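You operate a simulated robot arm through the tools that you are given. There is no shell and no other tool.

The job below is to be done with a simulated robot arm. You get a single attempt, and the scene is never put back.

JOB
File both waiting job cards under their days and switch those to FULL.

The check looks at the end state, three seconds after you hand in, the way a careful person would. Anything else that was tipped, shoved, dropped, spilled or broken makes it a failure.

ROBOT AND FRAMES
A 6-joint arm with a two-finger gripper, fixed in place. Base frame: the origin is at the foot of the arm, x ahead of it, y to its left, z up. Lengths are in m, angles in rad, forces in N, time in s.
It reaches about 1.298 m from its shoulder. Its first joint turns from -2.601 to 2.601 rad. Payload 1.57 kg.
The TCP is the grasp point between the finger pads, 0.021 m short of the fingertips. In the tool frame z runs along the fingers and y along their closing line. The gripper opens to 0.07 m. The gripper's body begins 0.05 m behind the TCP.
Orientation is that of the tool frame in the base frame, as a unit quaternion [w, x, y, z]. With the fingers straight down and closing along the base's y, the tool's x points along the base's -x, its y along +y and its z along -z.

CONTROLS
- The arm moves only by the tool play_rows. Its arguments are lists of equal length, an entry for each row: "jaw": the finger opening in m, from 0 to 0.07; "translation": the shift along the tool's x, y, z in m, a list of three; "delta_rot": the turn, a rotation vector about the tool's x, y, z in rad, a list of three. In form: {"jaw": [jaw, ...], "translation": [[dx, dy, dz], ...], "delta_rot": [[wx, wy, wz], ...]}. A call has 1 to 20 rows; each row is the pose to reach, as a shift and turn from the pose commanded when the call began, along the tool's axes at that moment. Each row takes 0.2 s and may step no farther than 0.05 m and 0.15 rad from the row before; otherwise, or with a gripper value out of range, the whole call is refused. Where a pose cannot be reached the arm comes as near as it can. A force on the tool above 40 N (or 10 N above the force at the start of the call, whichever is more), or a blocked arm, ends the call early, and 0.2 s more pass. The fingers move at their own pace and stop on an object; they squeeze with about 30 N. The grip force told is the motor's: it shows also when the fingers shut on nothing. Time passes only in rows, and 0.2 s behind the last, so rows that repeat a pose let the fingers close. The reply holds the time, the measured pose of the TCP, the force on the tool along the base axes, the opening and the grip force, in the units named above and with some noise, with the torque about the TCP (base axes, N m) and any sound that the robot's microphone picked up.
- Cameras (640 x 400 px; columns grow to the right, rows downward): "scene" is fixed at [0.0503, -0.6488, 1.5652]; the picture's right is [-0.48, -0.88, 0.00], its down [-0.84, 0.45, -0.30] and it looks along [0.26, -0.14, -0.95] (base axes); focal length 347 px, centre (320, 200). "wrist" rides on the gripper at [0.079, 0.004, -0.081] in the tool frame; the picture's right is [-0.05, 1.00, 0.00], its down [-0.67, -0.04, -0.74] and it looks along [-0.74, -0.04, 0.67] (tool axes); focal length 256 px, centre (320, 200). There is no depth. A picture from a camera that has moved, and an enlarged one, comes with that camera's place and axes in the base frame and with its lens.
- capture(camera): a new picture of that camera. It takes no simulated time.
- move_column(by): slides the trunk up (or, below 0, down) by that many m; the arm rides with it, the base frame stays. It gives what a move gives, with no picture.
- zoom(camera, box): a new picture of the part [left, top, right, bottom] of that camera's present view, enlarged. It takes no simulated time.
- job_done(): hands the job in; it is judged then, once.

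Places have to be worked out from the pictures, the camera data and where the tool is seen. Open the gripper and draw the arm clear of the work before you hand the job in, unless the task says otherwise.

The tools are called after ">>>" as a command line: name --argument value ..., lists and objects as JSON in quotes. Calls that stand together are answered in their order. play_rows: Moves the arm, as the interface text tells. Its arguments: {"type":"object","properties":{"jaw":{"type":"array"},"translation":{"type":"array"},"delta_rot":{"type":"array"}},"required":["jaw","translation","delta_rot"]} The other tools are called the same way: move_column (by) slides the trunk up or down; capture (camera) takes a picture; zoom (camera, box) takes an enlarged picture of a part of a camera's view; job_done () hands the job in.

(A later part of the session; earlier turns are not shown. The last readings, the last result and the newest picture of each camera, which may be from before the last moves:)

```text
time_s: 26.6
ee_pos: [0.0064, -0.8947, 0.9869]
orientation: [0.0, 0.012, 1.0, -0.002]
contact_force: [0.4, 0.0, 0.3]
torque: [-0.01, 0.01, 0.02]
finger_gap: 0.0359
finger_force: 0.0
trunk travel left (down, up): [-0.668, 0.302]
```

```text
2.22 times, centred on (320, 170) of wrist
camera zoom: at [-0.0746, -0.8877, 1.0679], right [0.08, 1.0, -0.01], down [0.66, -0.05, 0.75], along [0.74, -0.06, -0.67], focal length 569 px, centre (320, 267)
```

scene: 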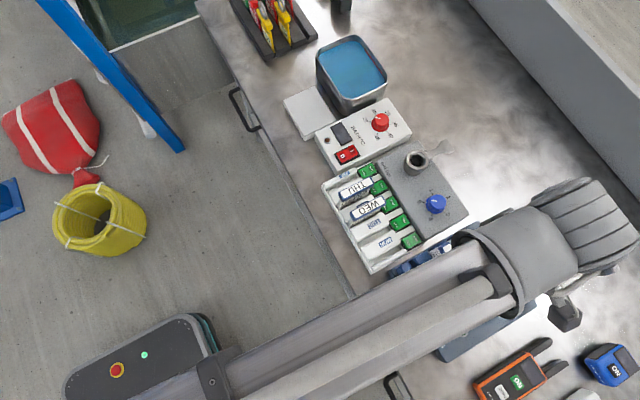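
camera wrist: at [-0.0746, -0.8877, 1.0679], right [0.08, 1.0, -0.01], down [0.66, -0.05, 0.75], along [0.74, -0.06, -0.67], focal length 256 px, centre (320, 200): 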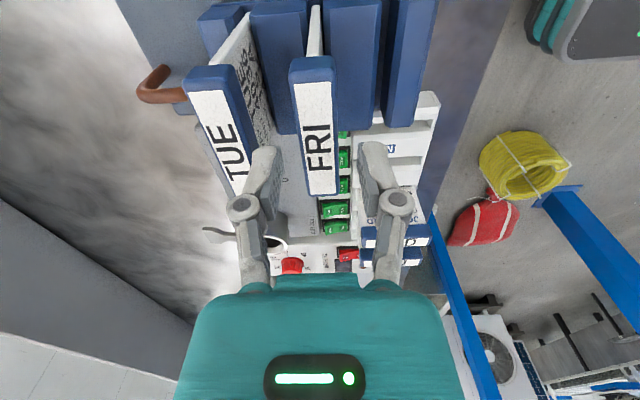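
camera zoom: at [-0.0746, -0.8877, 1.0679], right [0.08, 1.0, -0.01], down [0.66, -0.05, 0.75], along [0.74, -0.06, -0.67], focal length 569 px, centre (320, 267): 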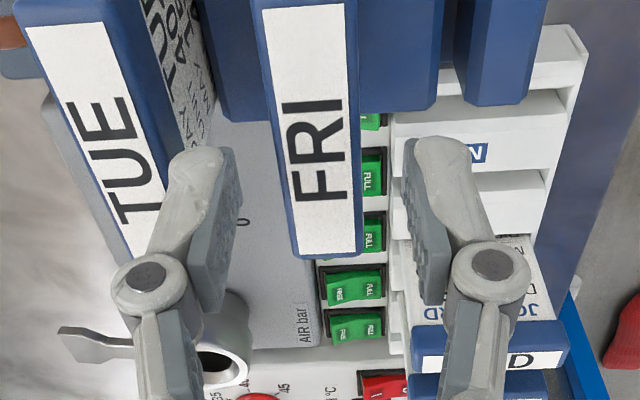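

The cap is centred to about 1 mm. I'll narrow the jaws to 0.030 for more room beside TUE, nudge slightly, and descend to grip height.

>>> play_rows --jaw '[0.03, 0.03]' --translation '[[0, -0.0007, 0], [0, -0.0007, 0]]' --delta_rot '[[0, 0, 0], [0, 0, 0]]'

>>> move_column --by -0.025

>>> zoom --camera "wrist" --box '[210, 80, 430, 260]'

```text
time_s: 27.2
ee_pos: [0.0059, -0.8934, 0.9863]
orientation: [0.001, 0.013, 1.0, -0.003]
contact_force: [-0.9, 0.2, -1.0]
torque: [0.02, 0.01, -0.04]
finger_gap: 0.0301
finger_force: 0.0
trunk travel left (down, up): [-0.668, 0.302]
```

```text
time_s: 27.9
ee_pos: [0.0063, -0.8957, 0.962]
orientation: [-0.001, 0.012, 1.0, -0.003]
contact_force: [-0.1, 0.4, 0.2]
torque: [-0.03, -0.01, -0.01]
finger_gap: 0.0298
finger_force: 0.1
trunk travel left (down, up): [-0.643, 0.327]
```

```text
2.22 times, centred on (320, 170) of wrist
camera zoom: at [-0.0747, -0.8884, 1.0428], right [0.08, 1.0, -0.01], down [0.66, -0.05, 0.75], along [0.74, -0.06, -0.67], focal length 569 px, centre (320, 267)
```

zoom: 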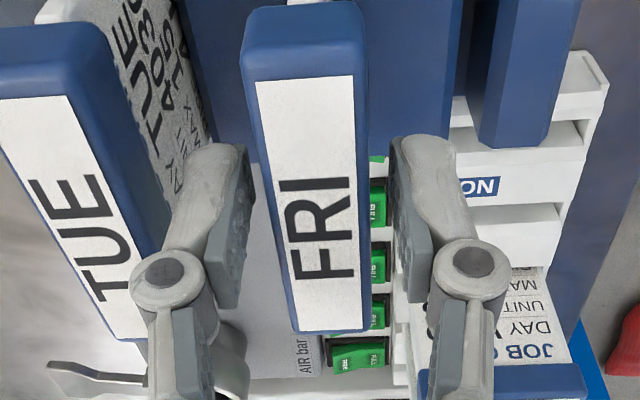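

Centred with no contact. I'll descend the last 14 mm to grip height and close on the cap.

>>> move_column --by -0.014

>>> play_rows --jaw '[0.02, 0.01, 0.0, 0.0, 0.0]' --translation '[[0, 0, 0], [0, 0, 0], [0, 0, 0], [0, 0, 0], [0, 0, 0]]' --delta_rot '[[0, 0, 0], [0, 0, 0], [0, 0, 0], [0, 0, 0], [0, 0, 0]]'

>>> zoom --camera "wrist" --box '[190, 60, 450, 270]'

```text
time_s: 28.6
ee_pos: [0.006, -0.8938, 0.9485]
orientation: [0.0, 0.013, 1.0, -0.003]
contact_force: [-0.1, 0.1, 0.4]
torque: [0.01, -0.02, -0.01]
finger_gap: 0.03
finger_force: 0.0
trunk travel left (down, up): [-0.629, 0.341]
```

```text
time_s: 29.8
ee_pos: [0.0065, -0.8951, 0.9485]
orientation: [0.001, 0.013, 1.0, -0.003]
contact_force: [0.8, 0.2, 1.3]
torque: [0.0, 0.03, 0.01]
finger_gap: 0.0179
finger_force: 29.7
trunk travel left (down, up): [-0.629, 0.341]
```

```text
1.90 times, centred on (320, 165) of wrist
camera zoom: at [-0.0747, -0.8884, 1.0289], right [0.08, 1.0, -0.01], down [0.66, -0.05, 0.75], along [0.74, -0.06, -0.67], focal length 488 px, centre (320, 267)
```

zoom: 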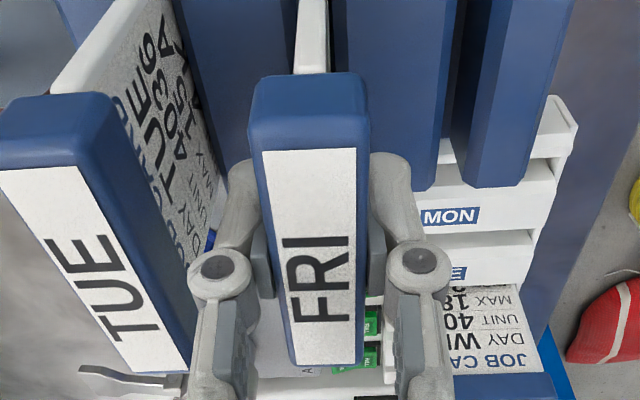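

The cap is held (18 mm gap, 30 N grip). I'll lift in stages, starting with 30 mm, watching the force and TUE's steadiness.

>>> move_column --by 0.03

>>> zoom --camera "wrist" --box '[190, 60, 450, 270]'

```text
time_s: 30.5
ee_pos: [0.0059, -0.8949, 0.9778]
orientation: [0.0, 0.013, 1.0, -0.003]
contact_force: [1.4, 0.4, -1.1]
torque: [-0.01, 0.01, -0.02]
finger_gap: 0.0178
finger_force: 29.8
trunk travel left (down, up): [-0.659, 0.311]
```

```text
1.90 times, centred on (320, 165) of wrist
camera zoom: at [-0.0747, -0.8886, 1.0587], right [0.08, 1.0, -0.01], down [0.66, -0.05, 0.75], along [0.74, -0.06, -0.67], focal length 488 px, centre (320, 267)
```

zoom: 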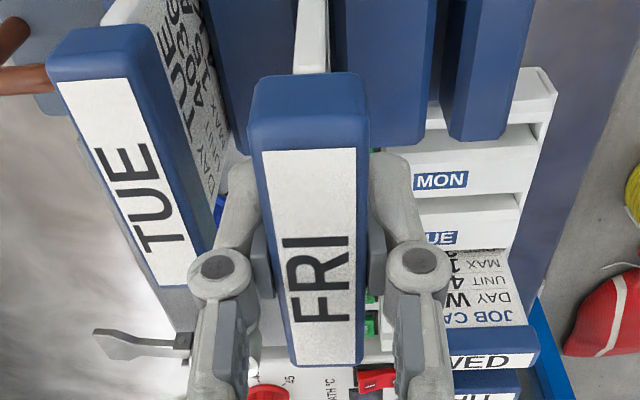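

The card rises cleanly with no drag. I'll lift well clear of everything and look at its full length.

>>> move_column --by 0.17

>>> capture --camera "wrist"

>>> capture --camera "scene"

```text
time_s: 32.4
ee_pos: [0.0057, -0.8957, 1.1472]
orientation: [0.0, 0.013, 1.0, -0.002]
contact_force: [0.6, 0.8, 0.2]
torque: [0.01, 0.01, 0.01]
finger_gap: 0.0181
finger_force: 30.0
trunk travel left (down, up): [-0.829, 0.141]
```

```text
taken
camera wrist: at [-0.0747, -0.8886, 1.2287], right [0.08, 1.0, -0.01], down [0.66, -0.05, 0.75], along [0.74, -0.06, -0.67], focal length 256 px, centre (320, 200)
```

wrist: 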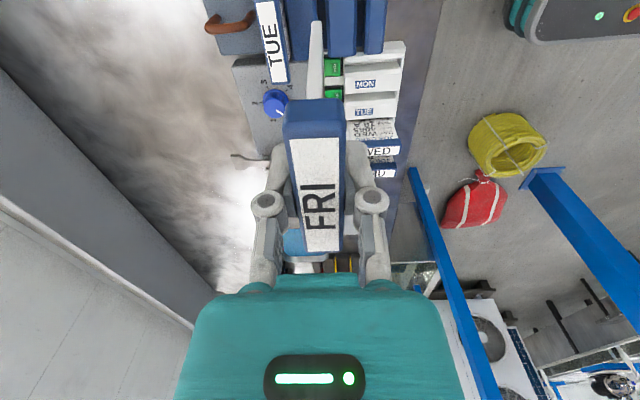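

```text
taken
```

scene: 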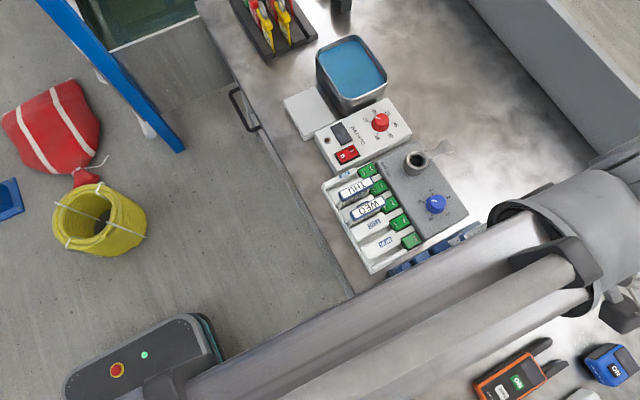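

The card hangs vertically, with its bottom about 0.107 m below the TCP. I'll turn +90° about tool z and carry it at this height to above the FRI slot near (0.260, −0.811).

>>> play_rows --jaw '[0.0, 0.0, 0.0, 0.0, 0.0, 0.0, 0.0, 0.0, 0.0, 0.0, 0.0, 0.0, 0.0]' --translation '[[-0.021, 0.0076, 0], [-0.042, 0.0152, 0], [-0.063, 0.0228, 0], [-0.084, 0.0304, 0], [-0.105, 0.038, 0], [-0.126, 0.0456, 0], [-0.147, 0.0532, 0], [-0.168, 0.0608, 0], [-0.189, 0.0684, 0], [-0.21, 0.076, 0], [-0.231, 0.0836, 0], [-0.252, 0.0913, 0], [-0.252, 0.0913, 0]]' --delta_rot '[[0, 0, 0.1309], [0, 0, 0.2618], [0, 0, 0.3927], [0, 0, 0.5236], [0, 0, 0.6545], [0, 0, 0.7854], [0, 0, 0.9163], [0, 0, 1.0472], [0, 0, 1.1781], [0, 0, 1.309], [0, 0, 1.4399], [0, 0, 1.5708], [0, 0, 1.5708]]'

>>> capture --camera "wrist"

>>> zoom --camera "wrist" --box '[200, 0, 440, 150]'

>>> capture --camera "scene"

```text
time_s: 35.2
ee_pos: [0.2599, -0.8082, 1.1483]
orientation: [0.002, 0.717, 0.697, -0.002]
contact_force: [-0.4, -0.2, -0.7]
torque: [-0.02, -0.03, 0.0]
finger_gap: 0.0178
finger_force: 30.0
trunk travel left (down, up): [-0.829, 0.141]
```

```text
taken
camera wrist: at [0.265, -0.73, 1.2285], right [1.0, -0.08, 0.0], down [-0.05, -0.66, 0.75], along [-0.06, -0.75, -0.66], focal length 256 px, centre (320, 200)
```

wrist: 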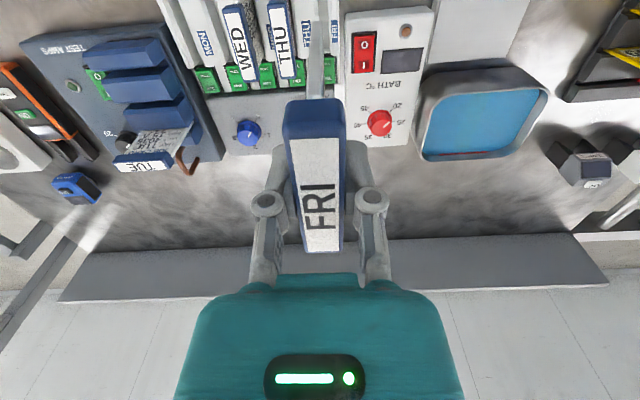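

```text
2.67 times, centred on (320, 75) of wrist
camera zoom: at [0.265, -0.73, 1.2285], right [1.0, -0.08, 0.0], down [-0.05, -0.66, 0.75], along [-0.06, -0.75, -0.66], focal length 683 px, centre (320, 533)
```

zoom: 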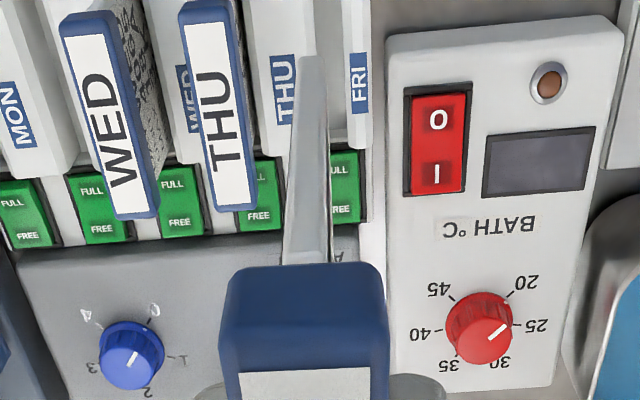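

```text
taken
```

scene: 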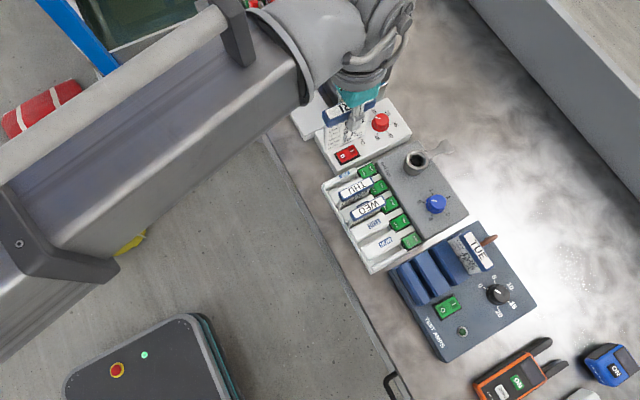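

The card is above the FRI slot. Further measurement puts the slot centre nearer x≈0.262–0.263. I'll shift +2.5 mm and descend until the card foot is a couple of centimetres above the slabs, then check alignment edge-on.

>>> play_rows --jaw '[0.0, 0.0]' --translation '[[-0.001, 0.0025, 0], [-0.001, 0.0025, 0]]' --delta_rot '[[0, 0, 0], [0, 0, 0]]'

>>> move_column --by -0.175

>>> capture --camera "wrist"

>>> zoom --camera "wrist" --box '[240, 0, 400, 110]'

>>> zoom --camera "scene" --box '[310, 100, 470, 240]'

```text
time_s: 35.8
ee_pos: [0.2623, -0.8107, 1.1477]
orientation: [0.002, 0.716, 0.698, -0.002]
contact_force: [0.2, 1.0, -1.4]
torque: [-0.01, -0.04, -0.03]
finger_gap: 0.018
finger_force: 29.7
trunk travel left (down, up): [-0.829, 0.141]
```

```text
time_s: 37.8
ee_pos: [0.2637, -0.8116, 0.9732]
orientation: [0.002, 0.716, 0.698, -0.001]
contact_force: [0.6, -0.2, -1.1]
torque: [-0.02, 0.01, 0.03]
finger_gap: 0.0178
finger_force: 30.6
trunk travel left (down, up): [-0.654, 0.316]
```

```text
taken
camera wrist: at [0.2674, -0.7311, 1.0535], right [1.0, -0.08, 0.0], down [-0.05, -0.66, 0.75], along [-0.06, -0.75, -0.66], focal length 256 px, centre (320, 200)
```

wrist: 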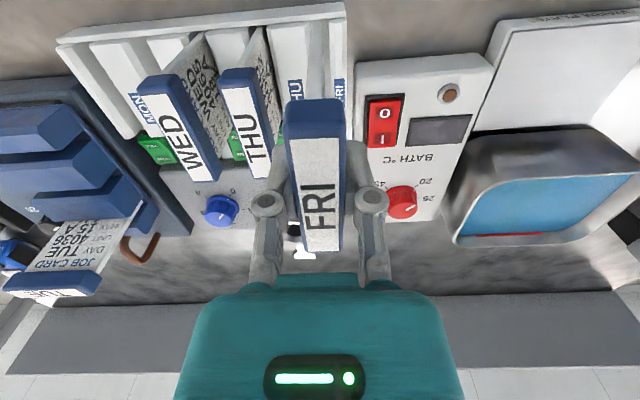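

```text
3.64 times, centred on (320, 55) of wrist
camera zoom: at [0.2674, -0.7311, 1.0535], right [1.0, -0.08, 0.0], down [-0.05, -0.66, 0.75], along [-0.06, -0.75, -0.66], focal length 931 px, centre (320, 727)
```

zoom: 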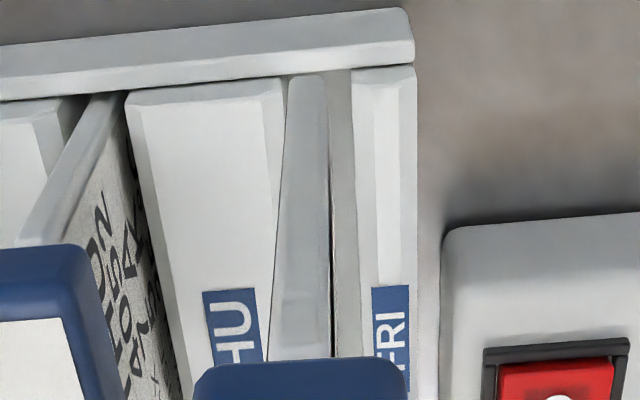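

```text
2.86 times, centred on (390, 170) of scene
camera zoom: at [0.0503, -0.6488, 1.5652], right [-0.48, -0.88, 0.0], down [-0.84, 0.45, -0.3], along [0.26, -0.14, -0.95], focal length 991 px, centre (120, 286)
```

zoom: 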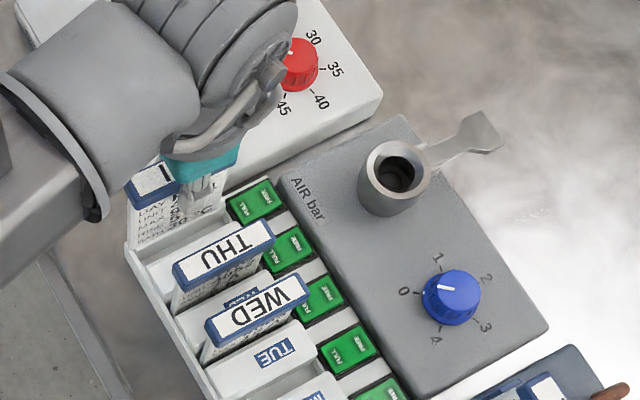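

Edge-on, the card is vertical, and its x agrees with the FRI slot centre to about 1 mm. Re-triangulating WED gives a filed cap centre at y≈−0.8245 and top z≈0.914, so the card is 12 mm too far toward the front lip. I'll correct that and look again.

>>> play_rows --jaw '[0.0, 0.0]' --translation '[[-0.012, 0.0012, 0], [-0.012, 0.0012, 0]]' --delta_rot '[[0, 0, 0], [0, 0, 0]]'

>>> move_column --by -0.022

>>> zoom --camera "wrist" --box '[240, 0, 400, 110]'

>>> capture --camera "wrist"

```text
time_s: 38.4
ee_pos: [0.2635, -0.8224, 0.9726]
orientation: [0.002, 0.716, 0.698, -0.002]
contact_force: [-0.3, -0.3, -0.2]
torque: [-0.02, 0.03, 0.02]
finger_gap: 0.0179
finger_force: 30.4
trunk travel left (down, up): [-0.654, 0.316]
```

```text
time_s: 39.1
ee_pos: [0.2648, -0.8228, 0.9515]
orientation: [0.002, 0.716, 0.698, -0.002]
contact_force: [0.5, -0.9, -0.3]
torque: [-0.01, 0.02, 0.01]
finger_gap: 0.0177
finger_force: 30.3
trunk travel left (down, up): [-0.632, 0.338]
```

```text
3.64 times, centred on (320, 55) of wrist
camera zoom: at [0.2684, -0.7434, 1.0314], right [1.0, -0.08, 0.0], down [-0.05, -0.66, 0.75], along [-0.06, -0.75, -0.66], focal length 931 px, centre (320, 727)
```

zoom: 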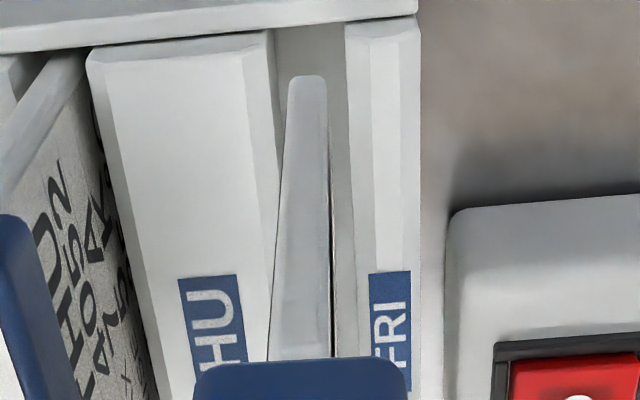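

```text
taken
camera wrist: at [0.2684, -0.7434, 1.0314], right [1.0, -0.08, 0.0], down [-0.05, -0.66, 0.75], along [-0.06, -0.75, -0.66], focal length 256 px, centre (320, 200)
```

wrist: 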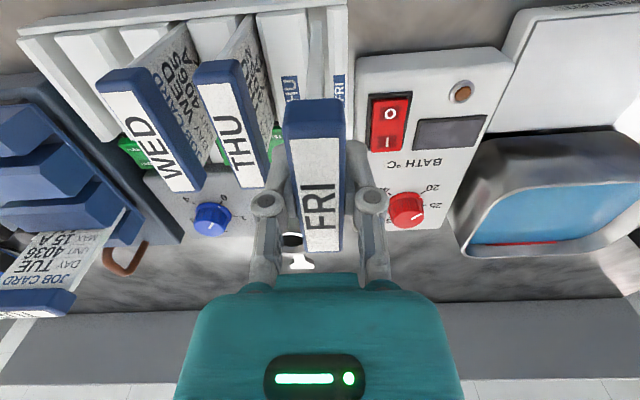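

The card foot is centred in the slot opening with clearance on both sides. I'll continue down in small steps, watching the force.

>>> move_column --by -0.02

>>> zoom --camera "wrist" --box '[220, 0, 420, 140]'

```text
time_s: 39.8
ee_pos: [0.264, -0.8218, 0.9302]
orientation: [0.001, 0.716, 0.698, -0.002]
contact_force: [-0.2, -0.7, 0.1]
torque: [0.0, 0.02, 0.0]
finger_gap: 0.0179
finger_force: 30.3
trunk travel left (down, up): [-0.612, 0.358]
```

```text
2.86 times, centred on (320, 70) of wrist
camera zoom: at [0.2684, -0.7434, 1.0114], right [1.0, -0.08, 0.0], down [-0.05, -0.66, 0.75], along [-0.06, -0.75, -0.66], focal length 731 px, centre (320, 571)
```

zoom: 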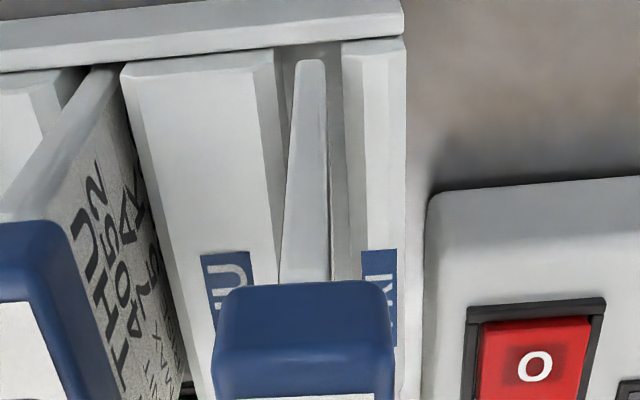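

The foot is entering the slot with no contact force. I'll lower further.

>>> move_column --by -0.012

>>> zoom --camera "wrist" --box '[220, 0, 420, 140]'

```text
time_s: 40.4
ee_pos: [0.2626, -0.8238, 0.9178]
orientation: [0.002, 0.716, 0.698, -0.002]
contact_force: [-0.7, -0.1, 0.3]
torque: [-0.03, 0.0, -0.01]
finger_gap: 0.0183
finger_force: 29.2
trunk travel left (down, up): [-0.6, 0.37]
```

```text
2.86 times, centred on (320, 70) of wrist
camera zoom: at [0.2684, -0.7434, 0.9994], right [1.0, -0.08, 0.0], down [-0.05, -0.66, 0.75], along [-0.06, -0.75, -0.66], focal length 731 px, centre (320, 571)
```

zoom: 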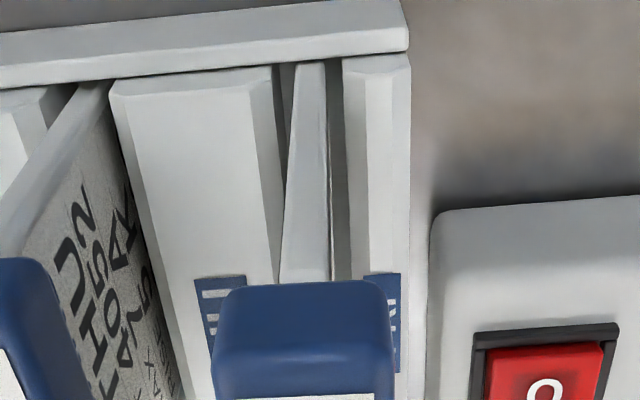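

The foot is now below the lip line, inside the slot. I'll continue in small steps until it touches the floor.

>>> move_column --by -0.007

>>> move_column --by -0.004

```text
time_s: 40.9
ee_pos: [0.2637, -0.8229, 0.912]
orientation: [0.001, 0.716, 0.698, -0.002]
contact_force: [-0.1, 0.5, -0.4]
torque: [-0.01, 0.0, 0.01]
finger_gap: 0.0179
finger_force: 30.2
trunk travel left (down, up): [-0.593, 0.377]
```

```text
time_s: 41.4
ee_pos: [0.2641, -0.8234, 0.9068]
orientation: [0.002, 0.716, 0.698, -0.002]
contact_force: [1.1, -0.1, -0.7]
torque: [-0.01, 0.01, -0.04]
finger_gap: 0.0181
finger_force: 30.2
trunk travel left (down, up): [-0.589, 0.381]
```

No contact yet; I'll keep stepping down.

>>> move_column --by -0.004

>>> capture --camera "wrist"

>>> zoom --camera "scene" --box '[310, 100, 470, 240]'

```text
time_s: 42.0
ee_pos: [0.2625, -0.823, 0.9038]
orientation: [0.001, 0.715, 0.699, -0.001]
contact_force: [0.0, -0.6, 0.7]
torque: [0.0, 0.04, -0.01]
finger_gap: 0.0179
finger_force: 29.4
trunk travel left (down, up): [-0.585, 0.385]
```

```text
taken
camera wrist: at [0.2684, -0.7434, 0.9844], right [1.0, -0.08, 0.0], down [-0.05, -0.66, 0.75], along [-0.06, -0.75, -0.66], focal length 256 px, centre (320, 200)
```

wrist: 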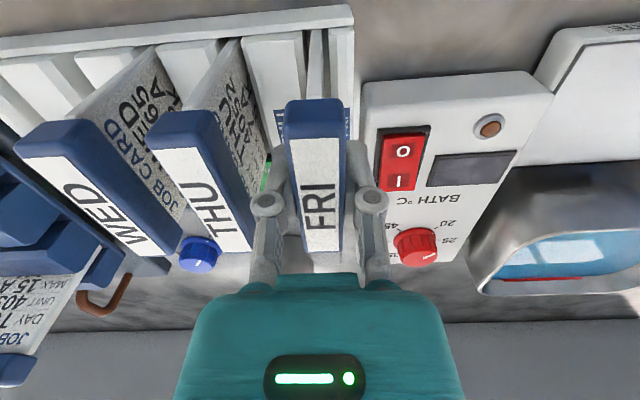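

```text
2.86 times, centred on (390, 170) of scene
camera zoom: at [0.0503, -0.6488, 1.5652], right [-0.48, -0.88, 0.0], down [-0.84, 0.45, -0.3], along [0.26, -0.14, -0.95], focal length 991 px, centre (120, 286)
```

zoom: 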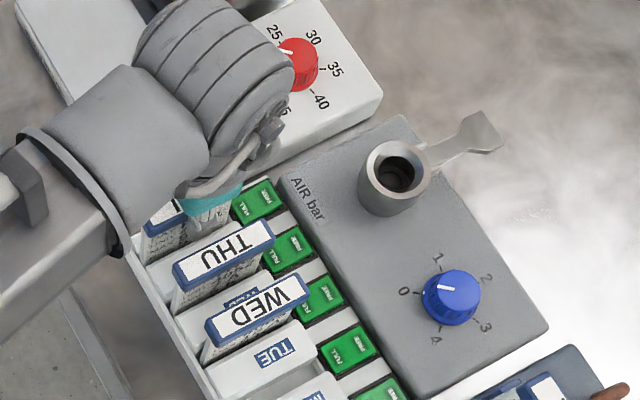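

The FRI cap is now about level with THU, and still no floor contact. I'll step down a few more millimetres.

>>> move_column --by -0.003

>>> move_column --by -0.003

```text
time_s: 42.5
ee_pos: [0.2632, -0.8232, 0.9014]
orientation: [0.003, 0.716, 0.699, -0.001]
contact_force: [-0.8, -0.1, 2.4]
torque: [0.06, -0.02, -0.01]
finger_gap: 0.0181
finger_force: 30.1
trunk travel left (down, up): [-0.582, 0.388]
```

```text
time_s: 43.0
ee_pos: [0.2616, -0.8229, 0.8988]
orientation: [0.004, 0.716, 0.698, -0.003]
contact_force: [0.4, -6.8, 23.5]
torque: [-0.15, -0.02, 0.0]
finger_gap: 0.0181
finger_force: 30.2
trunk travel left (down, up): [-0.579, 0.391]
```

Floor contact is at z≈0.901, matching the filed height I expected. I'll ease off 3 mm of trunk to unload, then open the jaws gently to 0.028.

>>> move_column --by 0.003

>>> play_rows --jaw '[0.02, 0.024, 0.028, 0.028]' --translation '[[0, 0, 0], [0, 0, 0], [0, 0, 0], [0, 0, 0]]' --delta_rot '[[0, 0, 0], [0, 0, 0], [0, 0, 0], [0, 0, 0]]'

>>> zoom --camera "wrist" --box '[180, 0, 460, 240]'

```text
time_s: 43.5
ee_pos: [0.2632, -0.8228, 0.8997]
orientation: [0.002, 0.716, 0.698, -0.002]
contact_force: [-0.1, 0.6, -0.1]
torque: [0.03, 0.01, 0.03]
finger_gap: 0.0178
finger_force: 29.9
trunk travel left (down, up): [-0.582, 0.388]
```

```text
time_s: 44.5
ee_pos: [0.2624, -0.823, 0.9004]
orientation: [0.002, 0.716, 0.698, -0.002]
contact_force: [0.8, 0.4, 0.0]
torque: [-0.02, -0.01, -0.03]
finger_gap: 0.0281
finger_force: 0.0
trunk travel left (down, up): [-0.582, 0.388]
```

```text
1.67 times, centred on (320, 120) of wrist
camera zoom: at [0.2683, -0.7434, 0.9815], right [1.0, -0.08, 0.0], down [-0.05, -0.66, 0.75], along [-0.06, -0.75, -0.66], focal length 427 px, centre (320, 333)
```

zoom: 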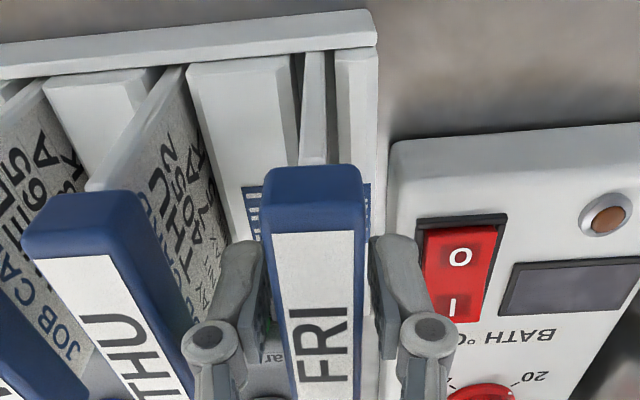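

Released, with FRI standing in its slot. I'll raise the trunk 25 mm and check the card stays put.

>>> move_column --by 0.025

>>> zoom --camera "wrist" --box '[180, 0, 460, 240]'

```text
time_s: 45.2
ee_pos: [0.2631, -0.8223, 0.9262]
orientation: [0.001, 0.716, 0.698, -0.002]
contact_force: [-0.3, -0.2, -0.1]
torque: [0.03, 0.02, 0.01]
finger_gap: 0.0281
finger_force: 0.0
trunk travel left (down, up): [-0.607, 0.363]
```

```text
1.67 times, centred on (320, 120) of wrist
camera zoom: at [0.2684, -0.7435, 1.0065], right [1.0, -0.08, 0.0], down [-0.05, -0.66, 0.75], along [-0.06, -0.75, -0.66], focal length 427 px, centre (320, 333)
```

zoom: 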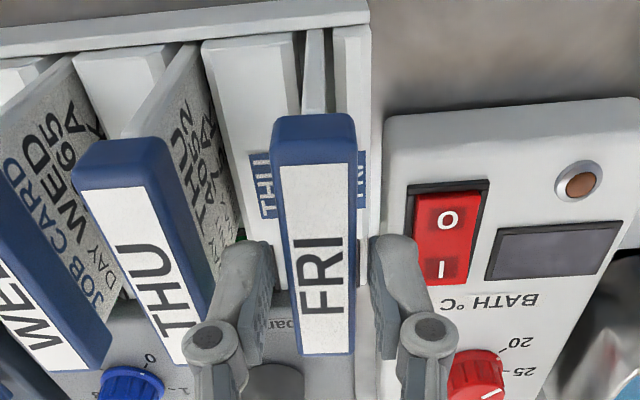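

FRI stays seated. I'll raise fully clear and view the rack.

>>> move_column --by 0.14

>>> capture --camera "wrist"

>>> zoom --camera "wrist" --box '[160, 0, 400, 150]'

>>> zoom --camera "scene" --box '[310, 100, 470, 240]'

```text
time_s: 46.9
ee_pos: [0.2636, -0.8224, 1.0655]
orientation: [0.002, 0.716, 0.698, -0.001]
contact_force: [1.1, 0.4, 1.0]
torque: [0.01, -0.01, 0.04]
finger_gap: 0.028
finger_force: 0.1
trunk travel left (down, up): [-0.747, 0.223]
```

```text
taken
camera wrist: at [0.2684, -0.7434, 1.1464], right [1.0, -0.08, 0.0], down [-0.05, -0.66, 0.75], along [-0.06, -0.75, -0.66], focal length 256 px, centre (320, 200)
```

wrist: 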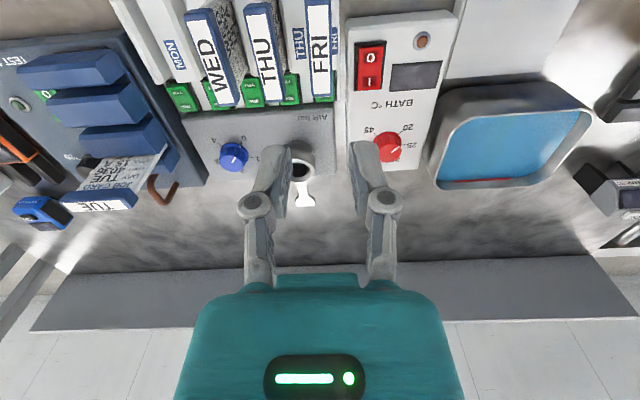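

```text
2.67 times, centred on (280, 75) of wrist
camera zoom: at [0.2684, -0.7434, 1.1464], right [1.0, -0.08, 0.0], down [-0.05, -0.66, 0.75], along [-0.06, -0.75, -0.66], focal length 683 px, centre (427, 533)
```

zoom: 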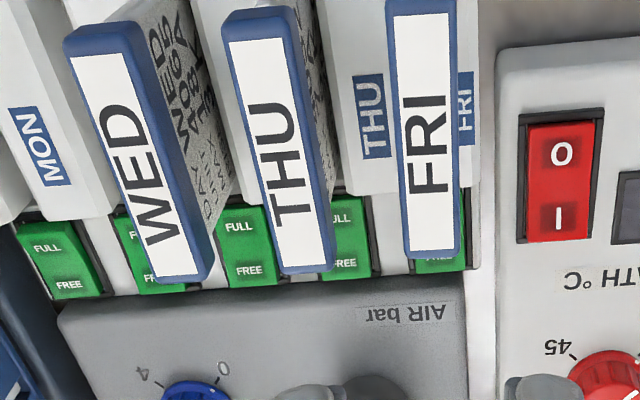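

```text
2.86 times, centred on (390, 170) of scene
camera zoom: at [0.0503, -0.6488, 1.5652], right [-0.48, -0.88, 0.0], down [-0.84, 0.45, -0.3], along [0.26, -0.14, -0.95], focal length 991 px, centre (120, 286)
```

zoom: 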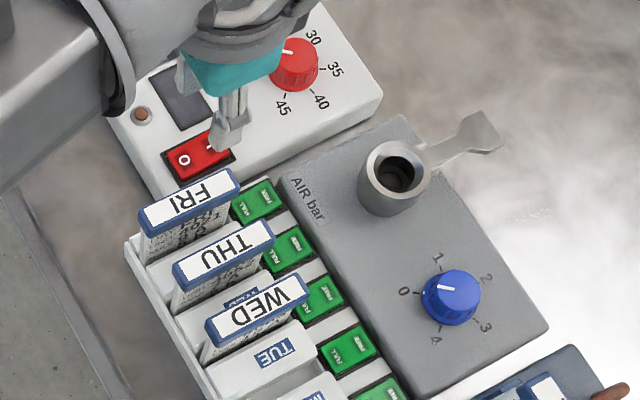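

FRI is filed, aligned with THU and WED and reading the same way. Next I'll swing back to the waiting TUE card, estimated at (0.008, −0.9405).

>>> play_rows --jaw '[0.034, 0.034, 0.034, 0.034, 0.034, 0.034, 0.034, 0.034, 0.034, 0.034, 0.034, 0.034, 0.034]' --translation '[[-0.0104, -0.021, 0], [-0.0208, -0.042, 0], [-0.0313, -0.063, 0], [-0.0417, -0.084, 0], [-0.0522, -0.105, 0], [-0.0626, -0.126, 0], [-0.073, -0.147, 0], [-0.0835, -0.168, 0], [-0.0939, -0.189, 0], [-0.1043, -0.21, 0], [-0.1148, -0.231, 0], [-0.1252, -0.2518, 0], [-0.1252, -0.2518, 0]]' --delta_rot '[[0, 0, -0.1309], [0, 0, -0.2618], [0, 0, -0.3927], [0, 0, -0.5236], [0, 0, -0.6545], [0, 0, -0.7854], [0, 0, -0.9163], [0, 0, -1.0472], [0, 0, -1.1781], [0, 0, -1.309], [0, 0, -1.4399], [0, 0, -1.5708], [0, 0, -1.5708]]'

>>> capture --camera "wrist"

>>> zoom --camera "wrist" --box '[220, 0, 420, 140]'

>>> zoom --camera "scene" --box '[310, 100, 470, 240]'

```text
time_s: 49.7
ee_pos: [0.0078, -0.9424, 1.066]
orientation: [0.001, 0.012, 1.0, -0.003]
contact_force: [-0.7, 0.3, -0.6]
torque: [0.0, 0.0, 0.01]
finger_gap: 0.0339
finger_force: 0.1
trunk travel left (down, up): [-0.747, 0.223]
```

```text
taken
camera wrist: at [-0.0723, -0.9355, 1.1468], right [0.08, 1.0, -0.01], down [0.66, -0.05, 0.75], along [0.74, -0.06, -0.67], focal length 256 px, centre (320, 200)
```

wrist: 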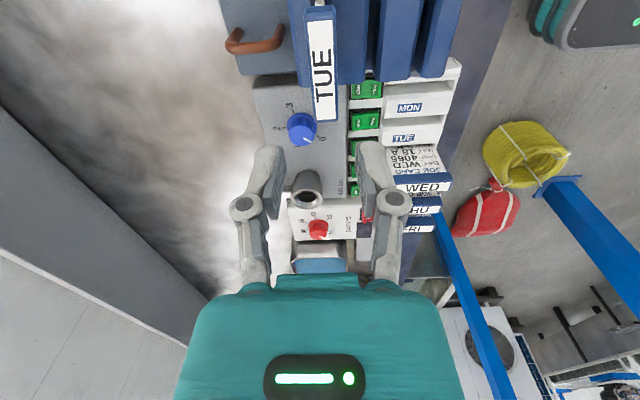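

```text
2.86 times, centred on (320, 70) of wrist
camera zoom: at [-0.0723, -0.9355, 1.1468], right [0.08, 1.0, -0.01], down [0.66, -0.05, 0.75], along [0.74, -0.06, -0.67], focal length 731 px, centre (320, 571)
```

zoom: 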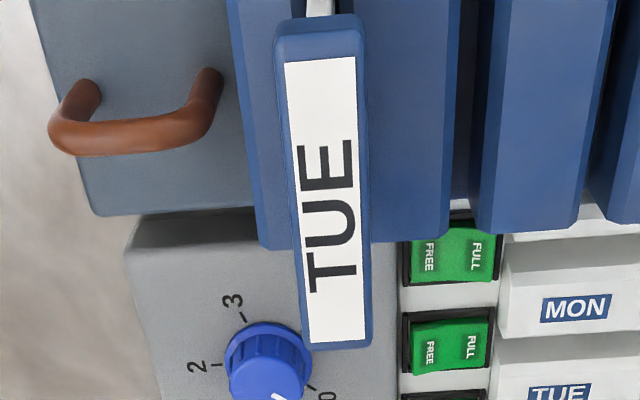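

```text
2.86 times, centred on (390, 170) of scene
camera zoom: at [0.0503, -0.6488, 1.5652], right [-0.48, -0.88, 0.0], down [-0.84, 0.45, -0.3], along [0.26, -0.14, -0.95], focal length 991 px, centre (120, 286)
```

zoom: 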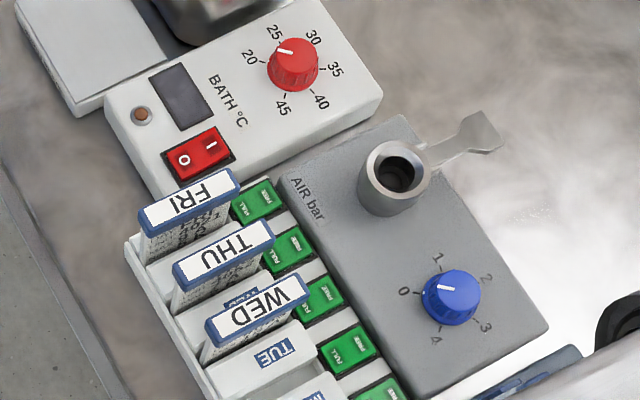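

TUE is 2.3 mm more toward +y and its centre 3.6 mm toward −x of the tool. I'll correct and lower to cap level for a check.

>>> play_rows --jaw '[0.034, 0.034]' --translation '[[0.0036, 0.0022, 0], [0.0036, 0.0022, 0]]' --delta_rot '[[0, 0, 0], [0, 0, 0]]'

>>> move_column --by -0.085

>>> capture --camera "wrist"

>>> zoom --camera "wrist" --box '[210, 80, 430, 260]'

```text
time_s: 50.3
ee_pos: [0.0043, -0.9393, 1.065]
orientation: [0.002, 0.013, 1.0, -0.003]
contact_force: [0.4, -0.4, 0.2]
torque: [0.02, -0.01, 0.0]
finger_gap: 0.0339
finger_force: 0.0
trunk travel left (down, up): [-0.747, 0.223]
```

```text
time_s: 51.5
ee_pos: [0.0052, -0.9397, 0.9805]
orientation: [0.0, 0.013, 1.0, -0.002]
contact_force: [0.0, -0.6, 0.2]
torque: [-0.03, -0.01, 0.01]
finger_gap: 0.0339
finger_force: 0.0
trunk travel left (down, up): [-0.662, 0.308]
```

```text
taken
camera wrist: at [-0.0757, -0.933, 1.0619], right [0.08, 1.0, -0.01], down [0.66, -0.05, 0.75], along [0.74, -0.06, -0.67], focal length 256 px, centre (320, 200)
```

wrist: 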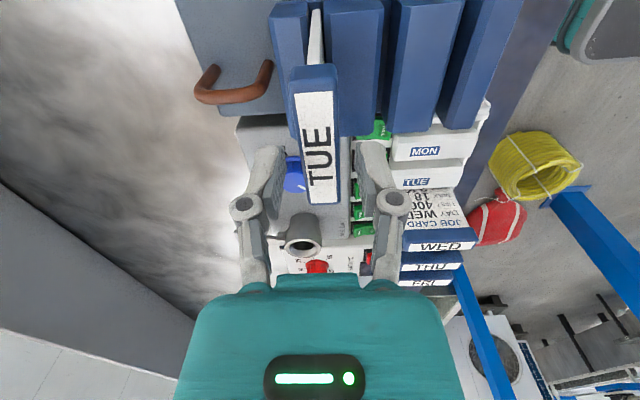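

```text
2.22 times, centred on (320, 170) of wrist
camera zoom: at [-0.0757, -0.933, 1.0619], right [0.08, 1.0, -0.01], down [0.66, -0.05, 0.75], along [0.74, -0.06, -0.67], focal length 569 px, centre (320, 267)
```

zoom: 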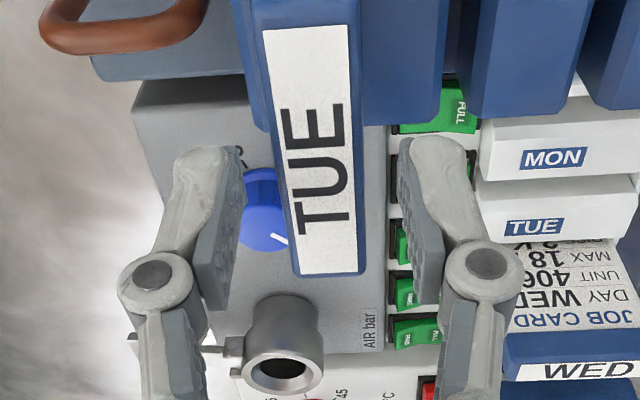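

The cap is centred between the pads and the copper bar is well clear. I'll descend to grip height (z≈0.9485).

>>> move_column --by -0.018

>>> move_column --by -0.014

>>> zoom --camera "wrist" --box '[190, 60, 450, 270]'

```text
time_s: 52.2
ee_pos: [0.0063, -0.9402, 0.9624]
orientation: [0.002, 0.013, 1.0, -0.002]
contact_force: [-0.7, 0.0, 0.3]
torque: [0.0, -0.01, -0.02]
finger_gap: 0.0337
finger_force: 0.0
trunk travel left (down, up): [-0.644, 0.326]
```

```text
time_s: 52.8
ee_pos: [0.0045, -0.9398, 0.9493]
orientation: [0.001, 0.012, 1.0, -0.001]
contact_force: [0.2, 0.8, -0.1]
torque: [0.01, -0.04, -0.05]
finger_gap: 0.0342
finger_force: 0.0
trunk travel left (down, up): [-0.63, 0.34]
```

```text
1.90 times, centred on (320, 165) of wrist
camera zoom: at [-0.0758, -0.933, 1.0298], right [0.08, 1.0, -0.01], down [0.66, -0.05, 0.75], along [0.74, -0.06, -0.67], focal length 488 px, centre (320, 267)
```

zoom: 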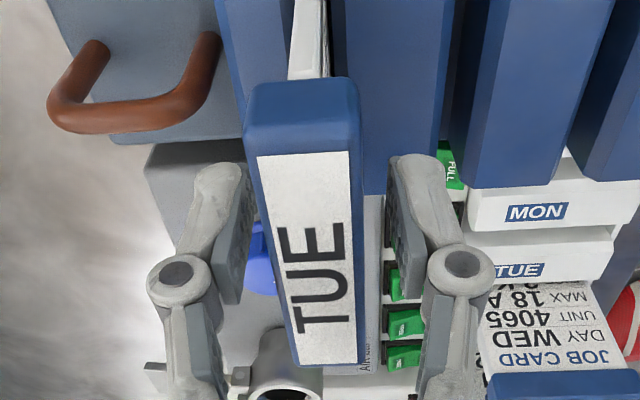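

At grip height the cap sits about 2 mm toward −y of the jaw centre. I'll shift by that so the fingers close evenly, then grip.

>>> play_rows --jaw '[0.034, 0.03, 0.024, 0.016, 0.008, 0.0, 0.0, 0.0]' --translation '[[0, -0.002, 0], [0, -0.002, 0], [0, -0.002, 0], [0, -0.002, 0], [0, -0.002, 0], [0, -0.002, 0], [0, -0.002, 0], [0, -0.002, 0]]' --delta_rot '[[0, 0, 0], [0, 0, 0], [0, 0, 0], [0, 0, 0], [0, 0, 0], [0, 0, 0], [0, 0, 0], [0, 0, 0]]'

>>> zoom --camera "wrist" --box '[190, 60, 450, 270]'

```text
time_s: 54.6
ee_pos: [0.0039, -0.942, 0.948]
orientation: [0.0, 0.013, 1.0, -0.003]
contact_force: [0.6, 1.0, 0.8]
torque: [0.05, 0.0, 0.01]
finger_gap: 0.018
finger_force: 30.2
trunk travel left (down, up): [-0.63, 0.34]
```

```text
1.90 times, centred on (320, 165) of wrist
camera zoom: at [-0.0759, -0.9348, 1.0298], right [0.08, 1.0, -0.01], down [0.66, -0.05, 0.75], along [0.74, -0.06, -0.67], focal length 488 px, centre (320, 267)
```

zoom: 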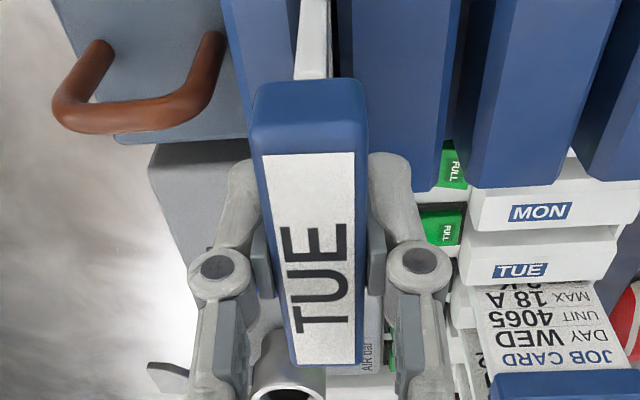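

TUE is gripped almost identically to FRI. I'll lift in two stages.

>>> move_column --by 0.03

>>> move_column --by 0.17

>>> capture --camera "wrist"

```text
time_s: 55.3
ee_pos: [0.0038, -0.9419, 0.98]
orientation: [-0.001, 0.013, 1.0, -0.003]
contact_force: [-0.8, -0.6, 0.2]
torque: [0.05, 0.0, 0.02]
finger_gap: 0.0181
finger_force: 30.8
trunk travel left (down, up): [-0.66, 0.31]
```

```text
time_s: 57.3
ee_pos: [0.004, -0.941, 1.1487]
orientation: [0.0, 0.013, 1.0, -0.003]
contact_force: [-0.5, 0.4, -0.4]
torque: [0.0, -0.03, -0.01]
finger_gap: 0.0181
finger_force: 30.1
trunk travel left (down, up): [-0.83, 0.14]
```

```text
taken
camera wrist: at [-0.0758, -0.935, 1.2297], right [0.08, 1.0, -0.01], down [0.66, -0.05, 0.75], along [0.74, -0.06, -0.67], focal length 256 px, centre (320, 200)
```

wrist: 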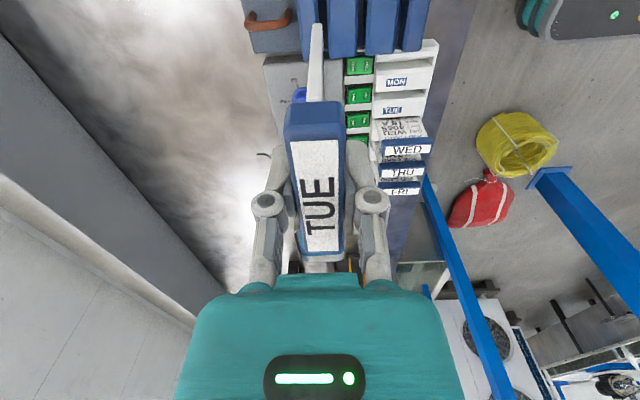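

The lift was clean and TUE's grip offset matches FRI's within about 2 mm. I'll rotate +90° and carry it to above the TUE slot near (0.128, −0.819).

>>> play_rows --jaw '[0.0, 0.0, 0.0, 0.0, 0.0, 0.0, 0.0, 0.0, 0.0, 0.0, 0.0, 0.0, 0.0]' --translation '[[-0.01, 0.0104, 0], [-0.02, 0.0208, 0], [-0.03, 0.0312, 0], [-0.04, 0.0416, 0], [-0.05, 0.052, 0], [-0.06, 0.0624, 0], [-0.07, 0.0728, 0], [-0.08, 0.0832, 0], [-0.09, 0.0936, 0], [-0.1, 0.104, 0], [-0.11, 0.1144, 0], [-0.1208, 0.1252, 0], [-0.1208, 0.1252, 0]]' --delta_rot '[[0, 0, 0.1309], [0, 0, 0.2618], [0, 0, 0.3927], [0, 0, 0.5236], [0, 0, 0.6545], [0, 0, 0.7854], [0, 0, 0.9163], [0, 0, 1.0472], [0, 0, 1.1781], [0, 0, 1.309], [0, 0, 1.4399], [0, 0, 1.5708], [0, 0, 1.5708]]'

>>> capture --camera "wrist"

```text
time_s: 60.1
ee_pos: [0.1277, -0.819, 1.1484]
orientation: [0.003, 0.717, 0.697, -0.002]
contact_force: [-0.3, 0.0, -0.2]
torque: [0.0, -0.05, -0.02]
finger_gap: 0.0177
finger_force: 30.4
trunk travel left (down, up): [-0.83, 0.14]
```

```text
taken
camera wrist: at [0.1341, -0.7401, 1.2294], right [1.0, -0.08, 0.0], down [-0.05, -0.66, 0.75], along [-0.06, -0.75, -0.66], focal length 256 px, centre (320, 200)
```

wrist: 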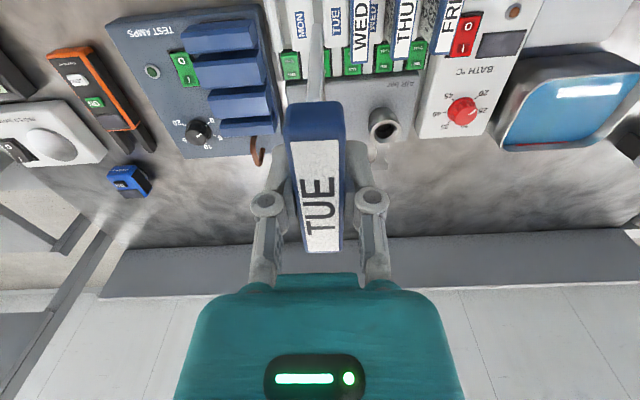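

TUE card is above its slot. I'll descend to about z≈0.972 and check alignment edge-on, as before.

>>> move_column --by -0.176

>>> capture --camera "wrist"

>>> zoom --camera "wrist" --box '[240, 0, 400, 110]'

```text
time_s: 62.0
ee_pos: [0.1297, -0.8195, 0.9725]
orientation: [0.002, 0.716, 0.698, -0.002]
contact_force: [-0.2, 0.4, -0.1]
torque: [-0.03, 0.02, 0.02]
finger_gap: 0.0182
finger_force: 29.9
trunk travel left (down, up): [-0.654, 0.316]
```

```text
taken
camera wrist: at [0.1339, -0.7401, 1.0535], right [1.0, -0.08, 0.0], down [-0.05, -0.66, 0.75], along [-0.06, -0.75, -0.66], focal length 256 px, centre (320, 200)
```

wrist: 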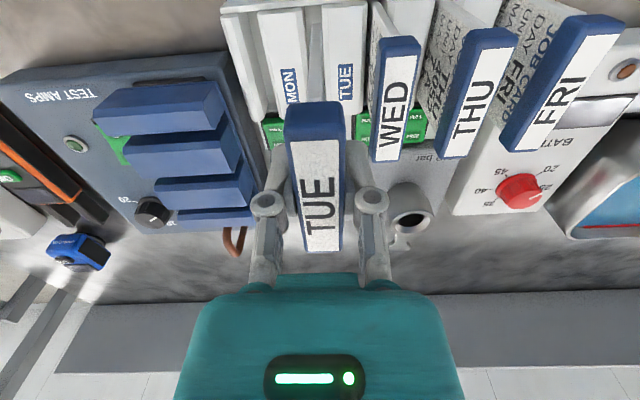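

```text
3.64 times, centred on (320, 55) of wrist
camera zoom: at [0.1339, -0.7401, 1.0535], right [1.0, -0.08, 0.0], down [-0.05, -0.66, 0.75], along [-0.06, -0.75, -0.66], focal length 931 px, centre (320, 727)
```

zoom: 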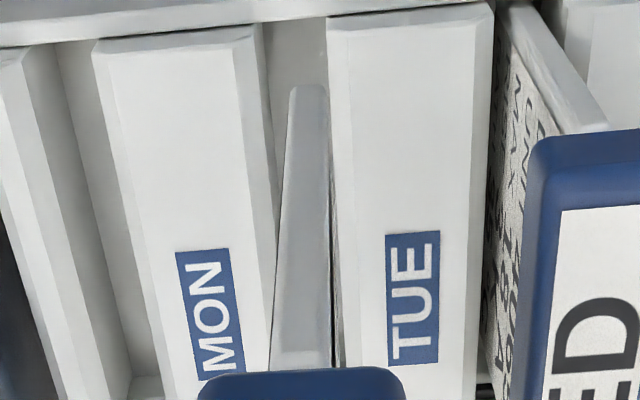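

The card foot is about 3 mm too far toward +x relative to the TUE slot centre. I'll shift −3 mm in x and −2 mm in y, go down 20 mm and re-check.

>>> play_rows --jaw '[0.0, 0.0]' --translation '[[-0.0022, -0.003, 0], [-0.0022, -0.003, 0]]' --delta_rot '[[0, 0, 0], [0, 0, 0]]'

>>> move_column --by -0.021

>>> zoom --camera "wrist" --box '[240, 0, 400, 110]'

>>> capture --camera "wrist"

```text
time_s: 62.6
ee_pos: [0.1245, -0.8214, 0.9729]
orientation: [0.002, 0.716, 0.698, -0.002]
contact_force: [0.6, -0.9, -0.5]
torque: [0.0, 0.0, 0.01]
finger_gap: 0.0177
finger_force: 29.5
trunk travel left (down, up): [-0.654, 0.316]
```

```text
time_s: 63.3
ee_pos: [0.1257, -0.8217, 0.9516]
orientation: [0.002, 0.716, 0.698, -0.001]
contact_force: [0.2, -0.1, 0.1]
torque: [-0.01, -0.04, 0.01]
finger_gap: 0.018
finger_force: 30.3
trunk travel left (down, up): [-0.633, 0.337]
```

```text
3.64 times, centred on (320, 55) of wrist
camera zoom: at [0.1307, -0.7423, 1.0324], right [1.0, -0.08, 0.0], down [-0.05, -0.66, 0.75], along [-0.06, -0.75, -0.66], focal length 931 px, centre (320, 727)
```

zoom: 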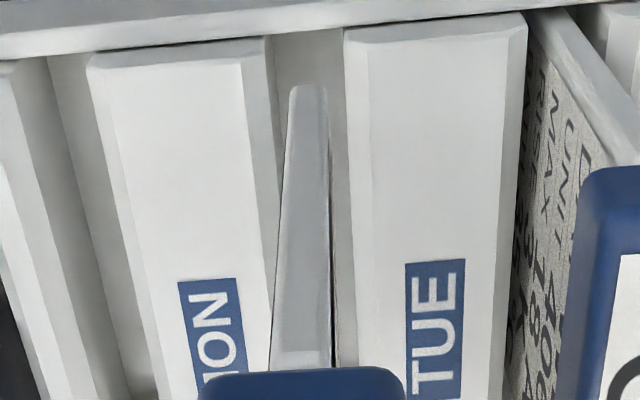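

```text
taken
camera wrist: at [0.1307, -0.7423, 1.0324], right [1.0, -0.08, 0.0], down [-0.05, -0.66, 0.75], along [-0.06, -0.75, -0.66], focal length 256 px, centre (320, 200)
```

wrist: 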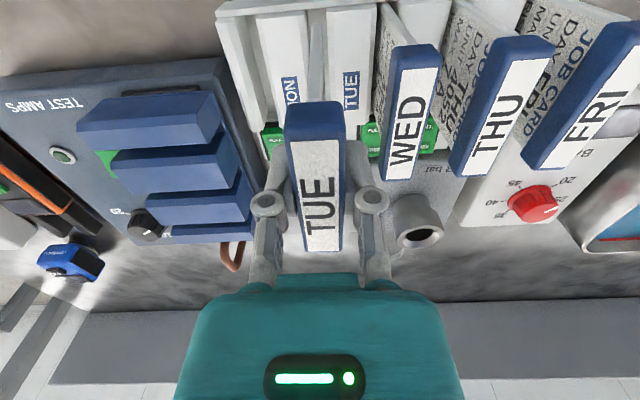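

Now centred in the TUE slot, just as FRI was. I'll lower in the same staged way.

>>> move_column --by -0.02

>>> zoom --camera "wrist" --box '[220, 0, 420, 140]'

```text
time_s: 64.0
ee_pos: [0.1255, -0.8225, 0.9311]
orientation: [0.001, 0.716, 0.698, -0.003]
contact_force: [-0.2, -0.2, -0.4]
torque: [0.0, 0.0, 0.0]
finger_gap: 0.0179
finger_force: 29.8
trunk travel left (down, up): [-0.613, 0.357]
```

```text
2.86 times, centred on (320, 70) of wrist
camera zoom: at [0.1307, -0.7424, 1.0124], right [1.0, -0.08, 0.0], down [-0.05, -0.66, 0.75], along [-0.06, -0.75, -0.66], focal length 731 px, centre (320, 571)
```

zoom: 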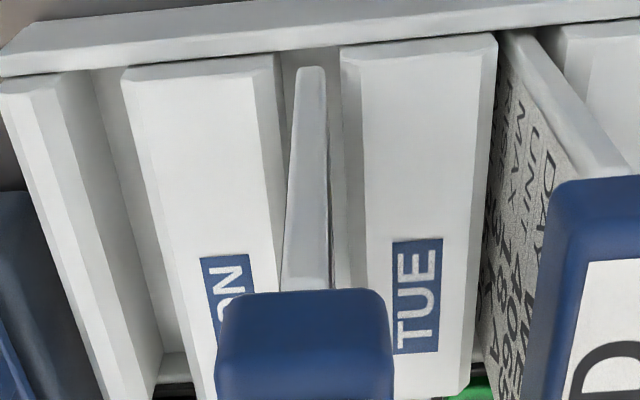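

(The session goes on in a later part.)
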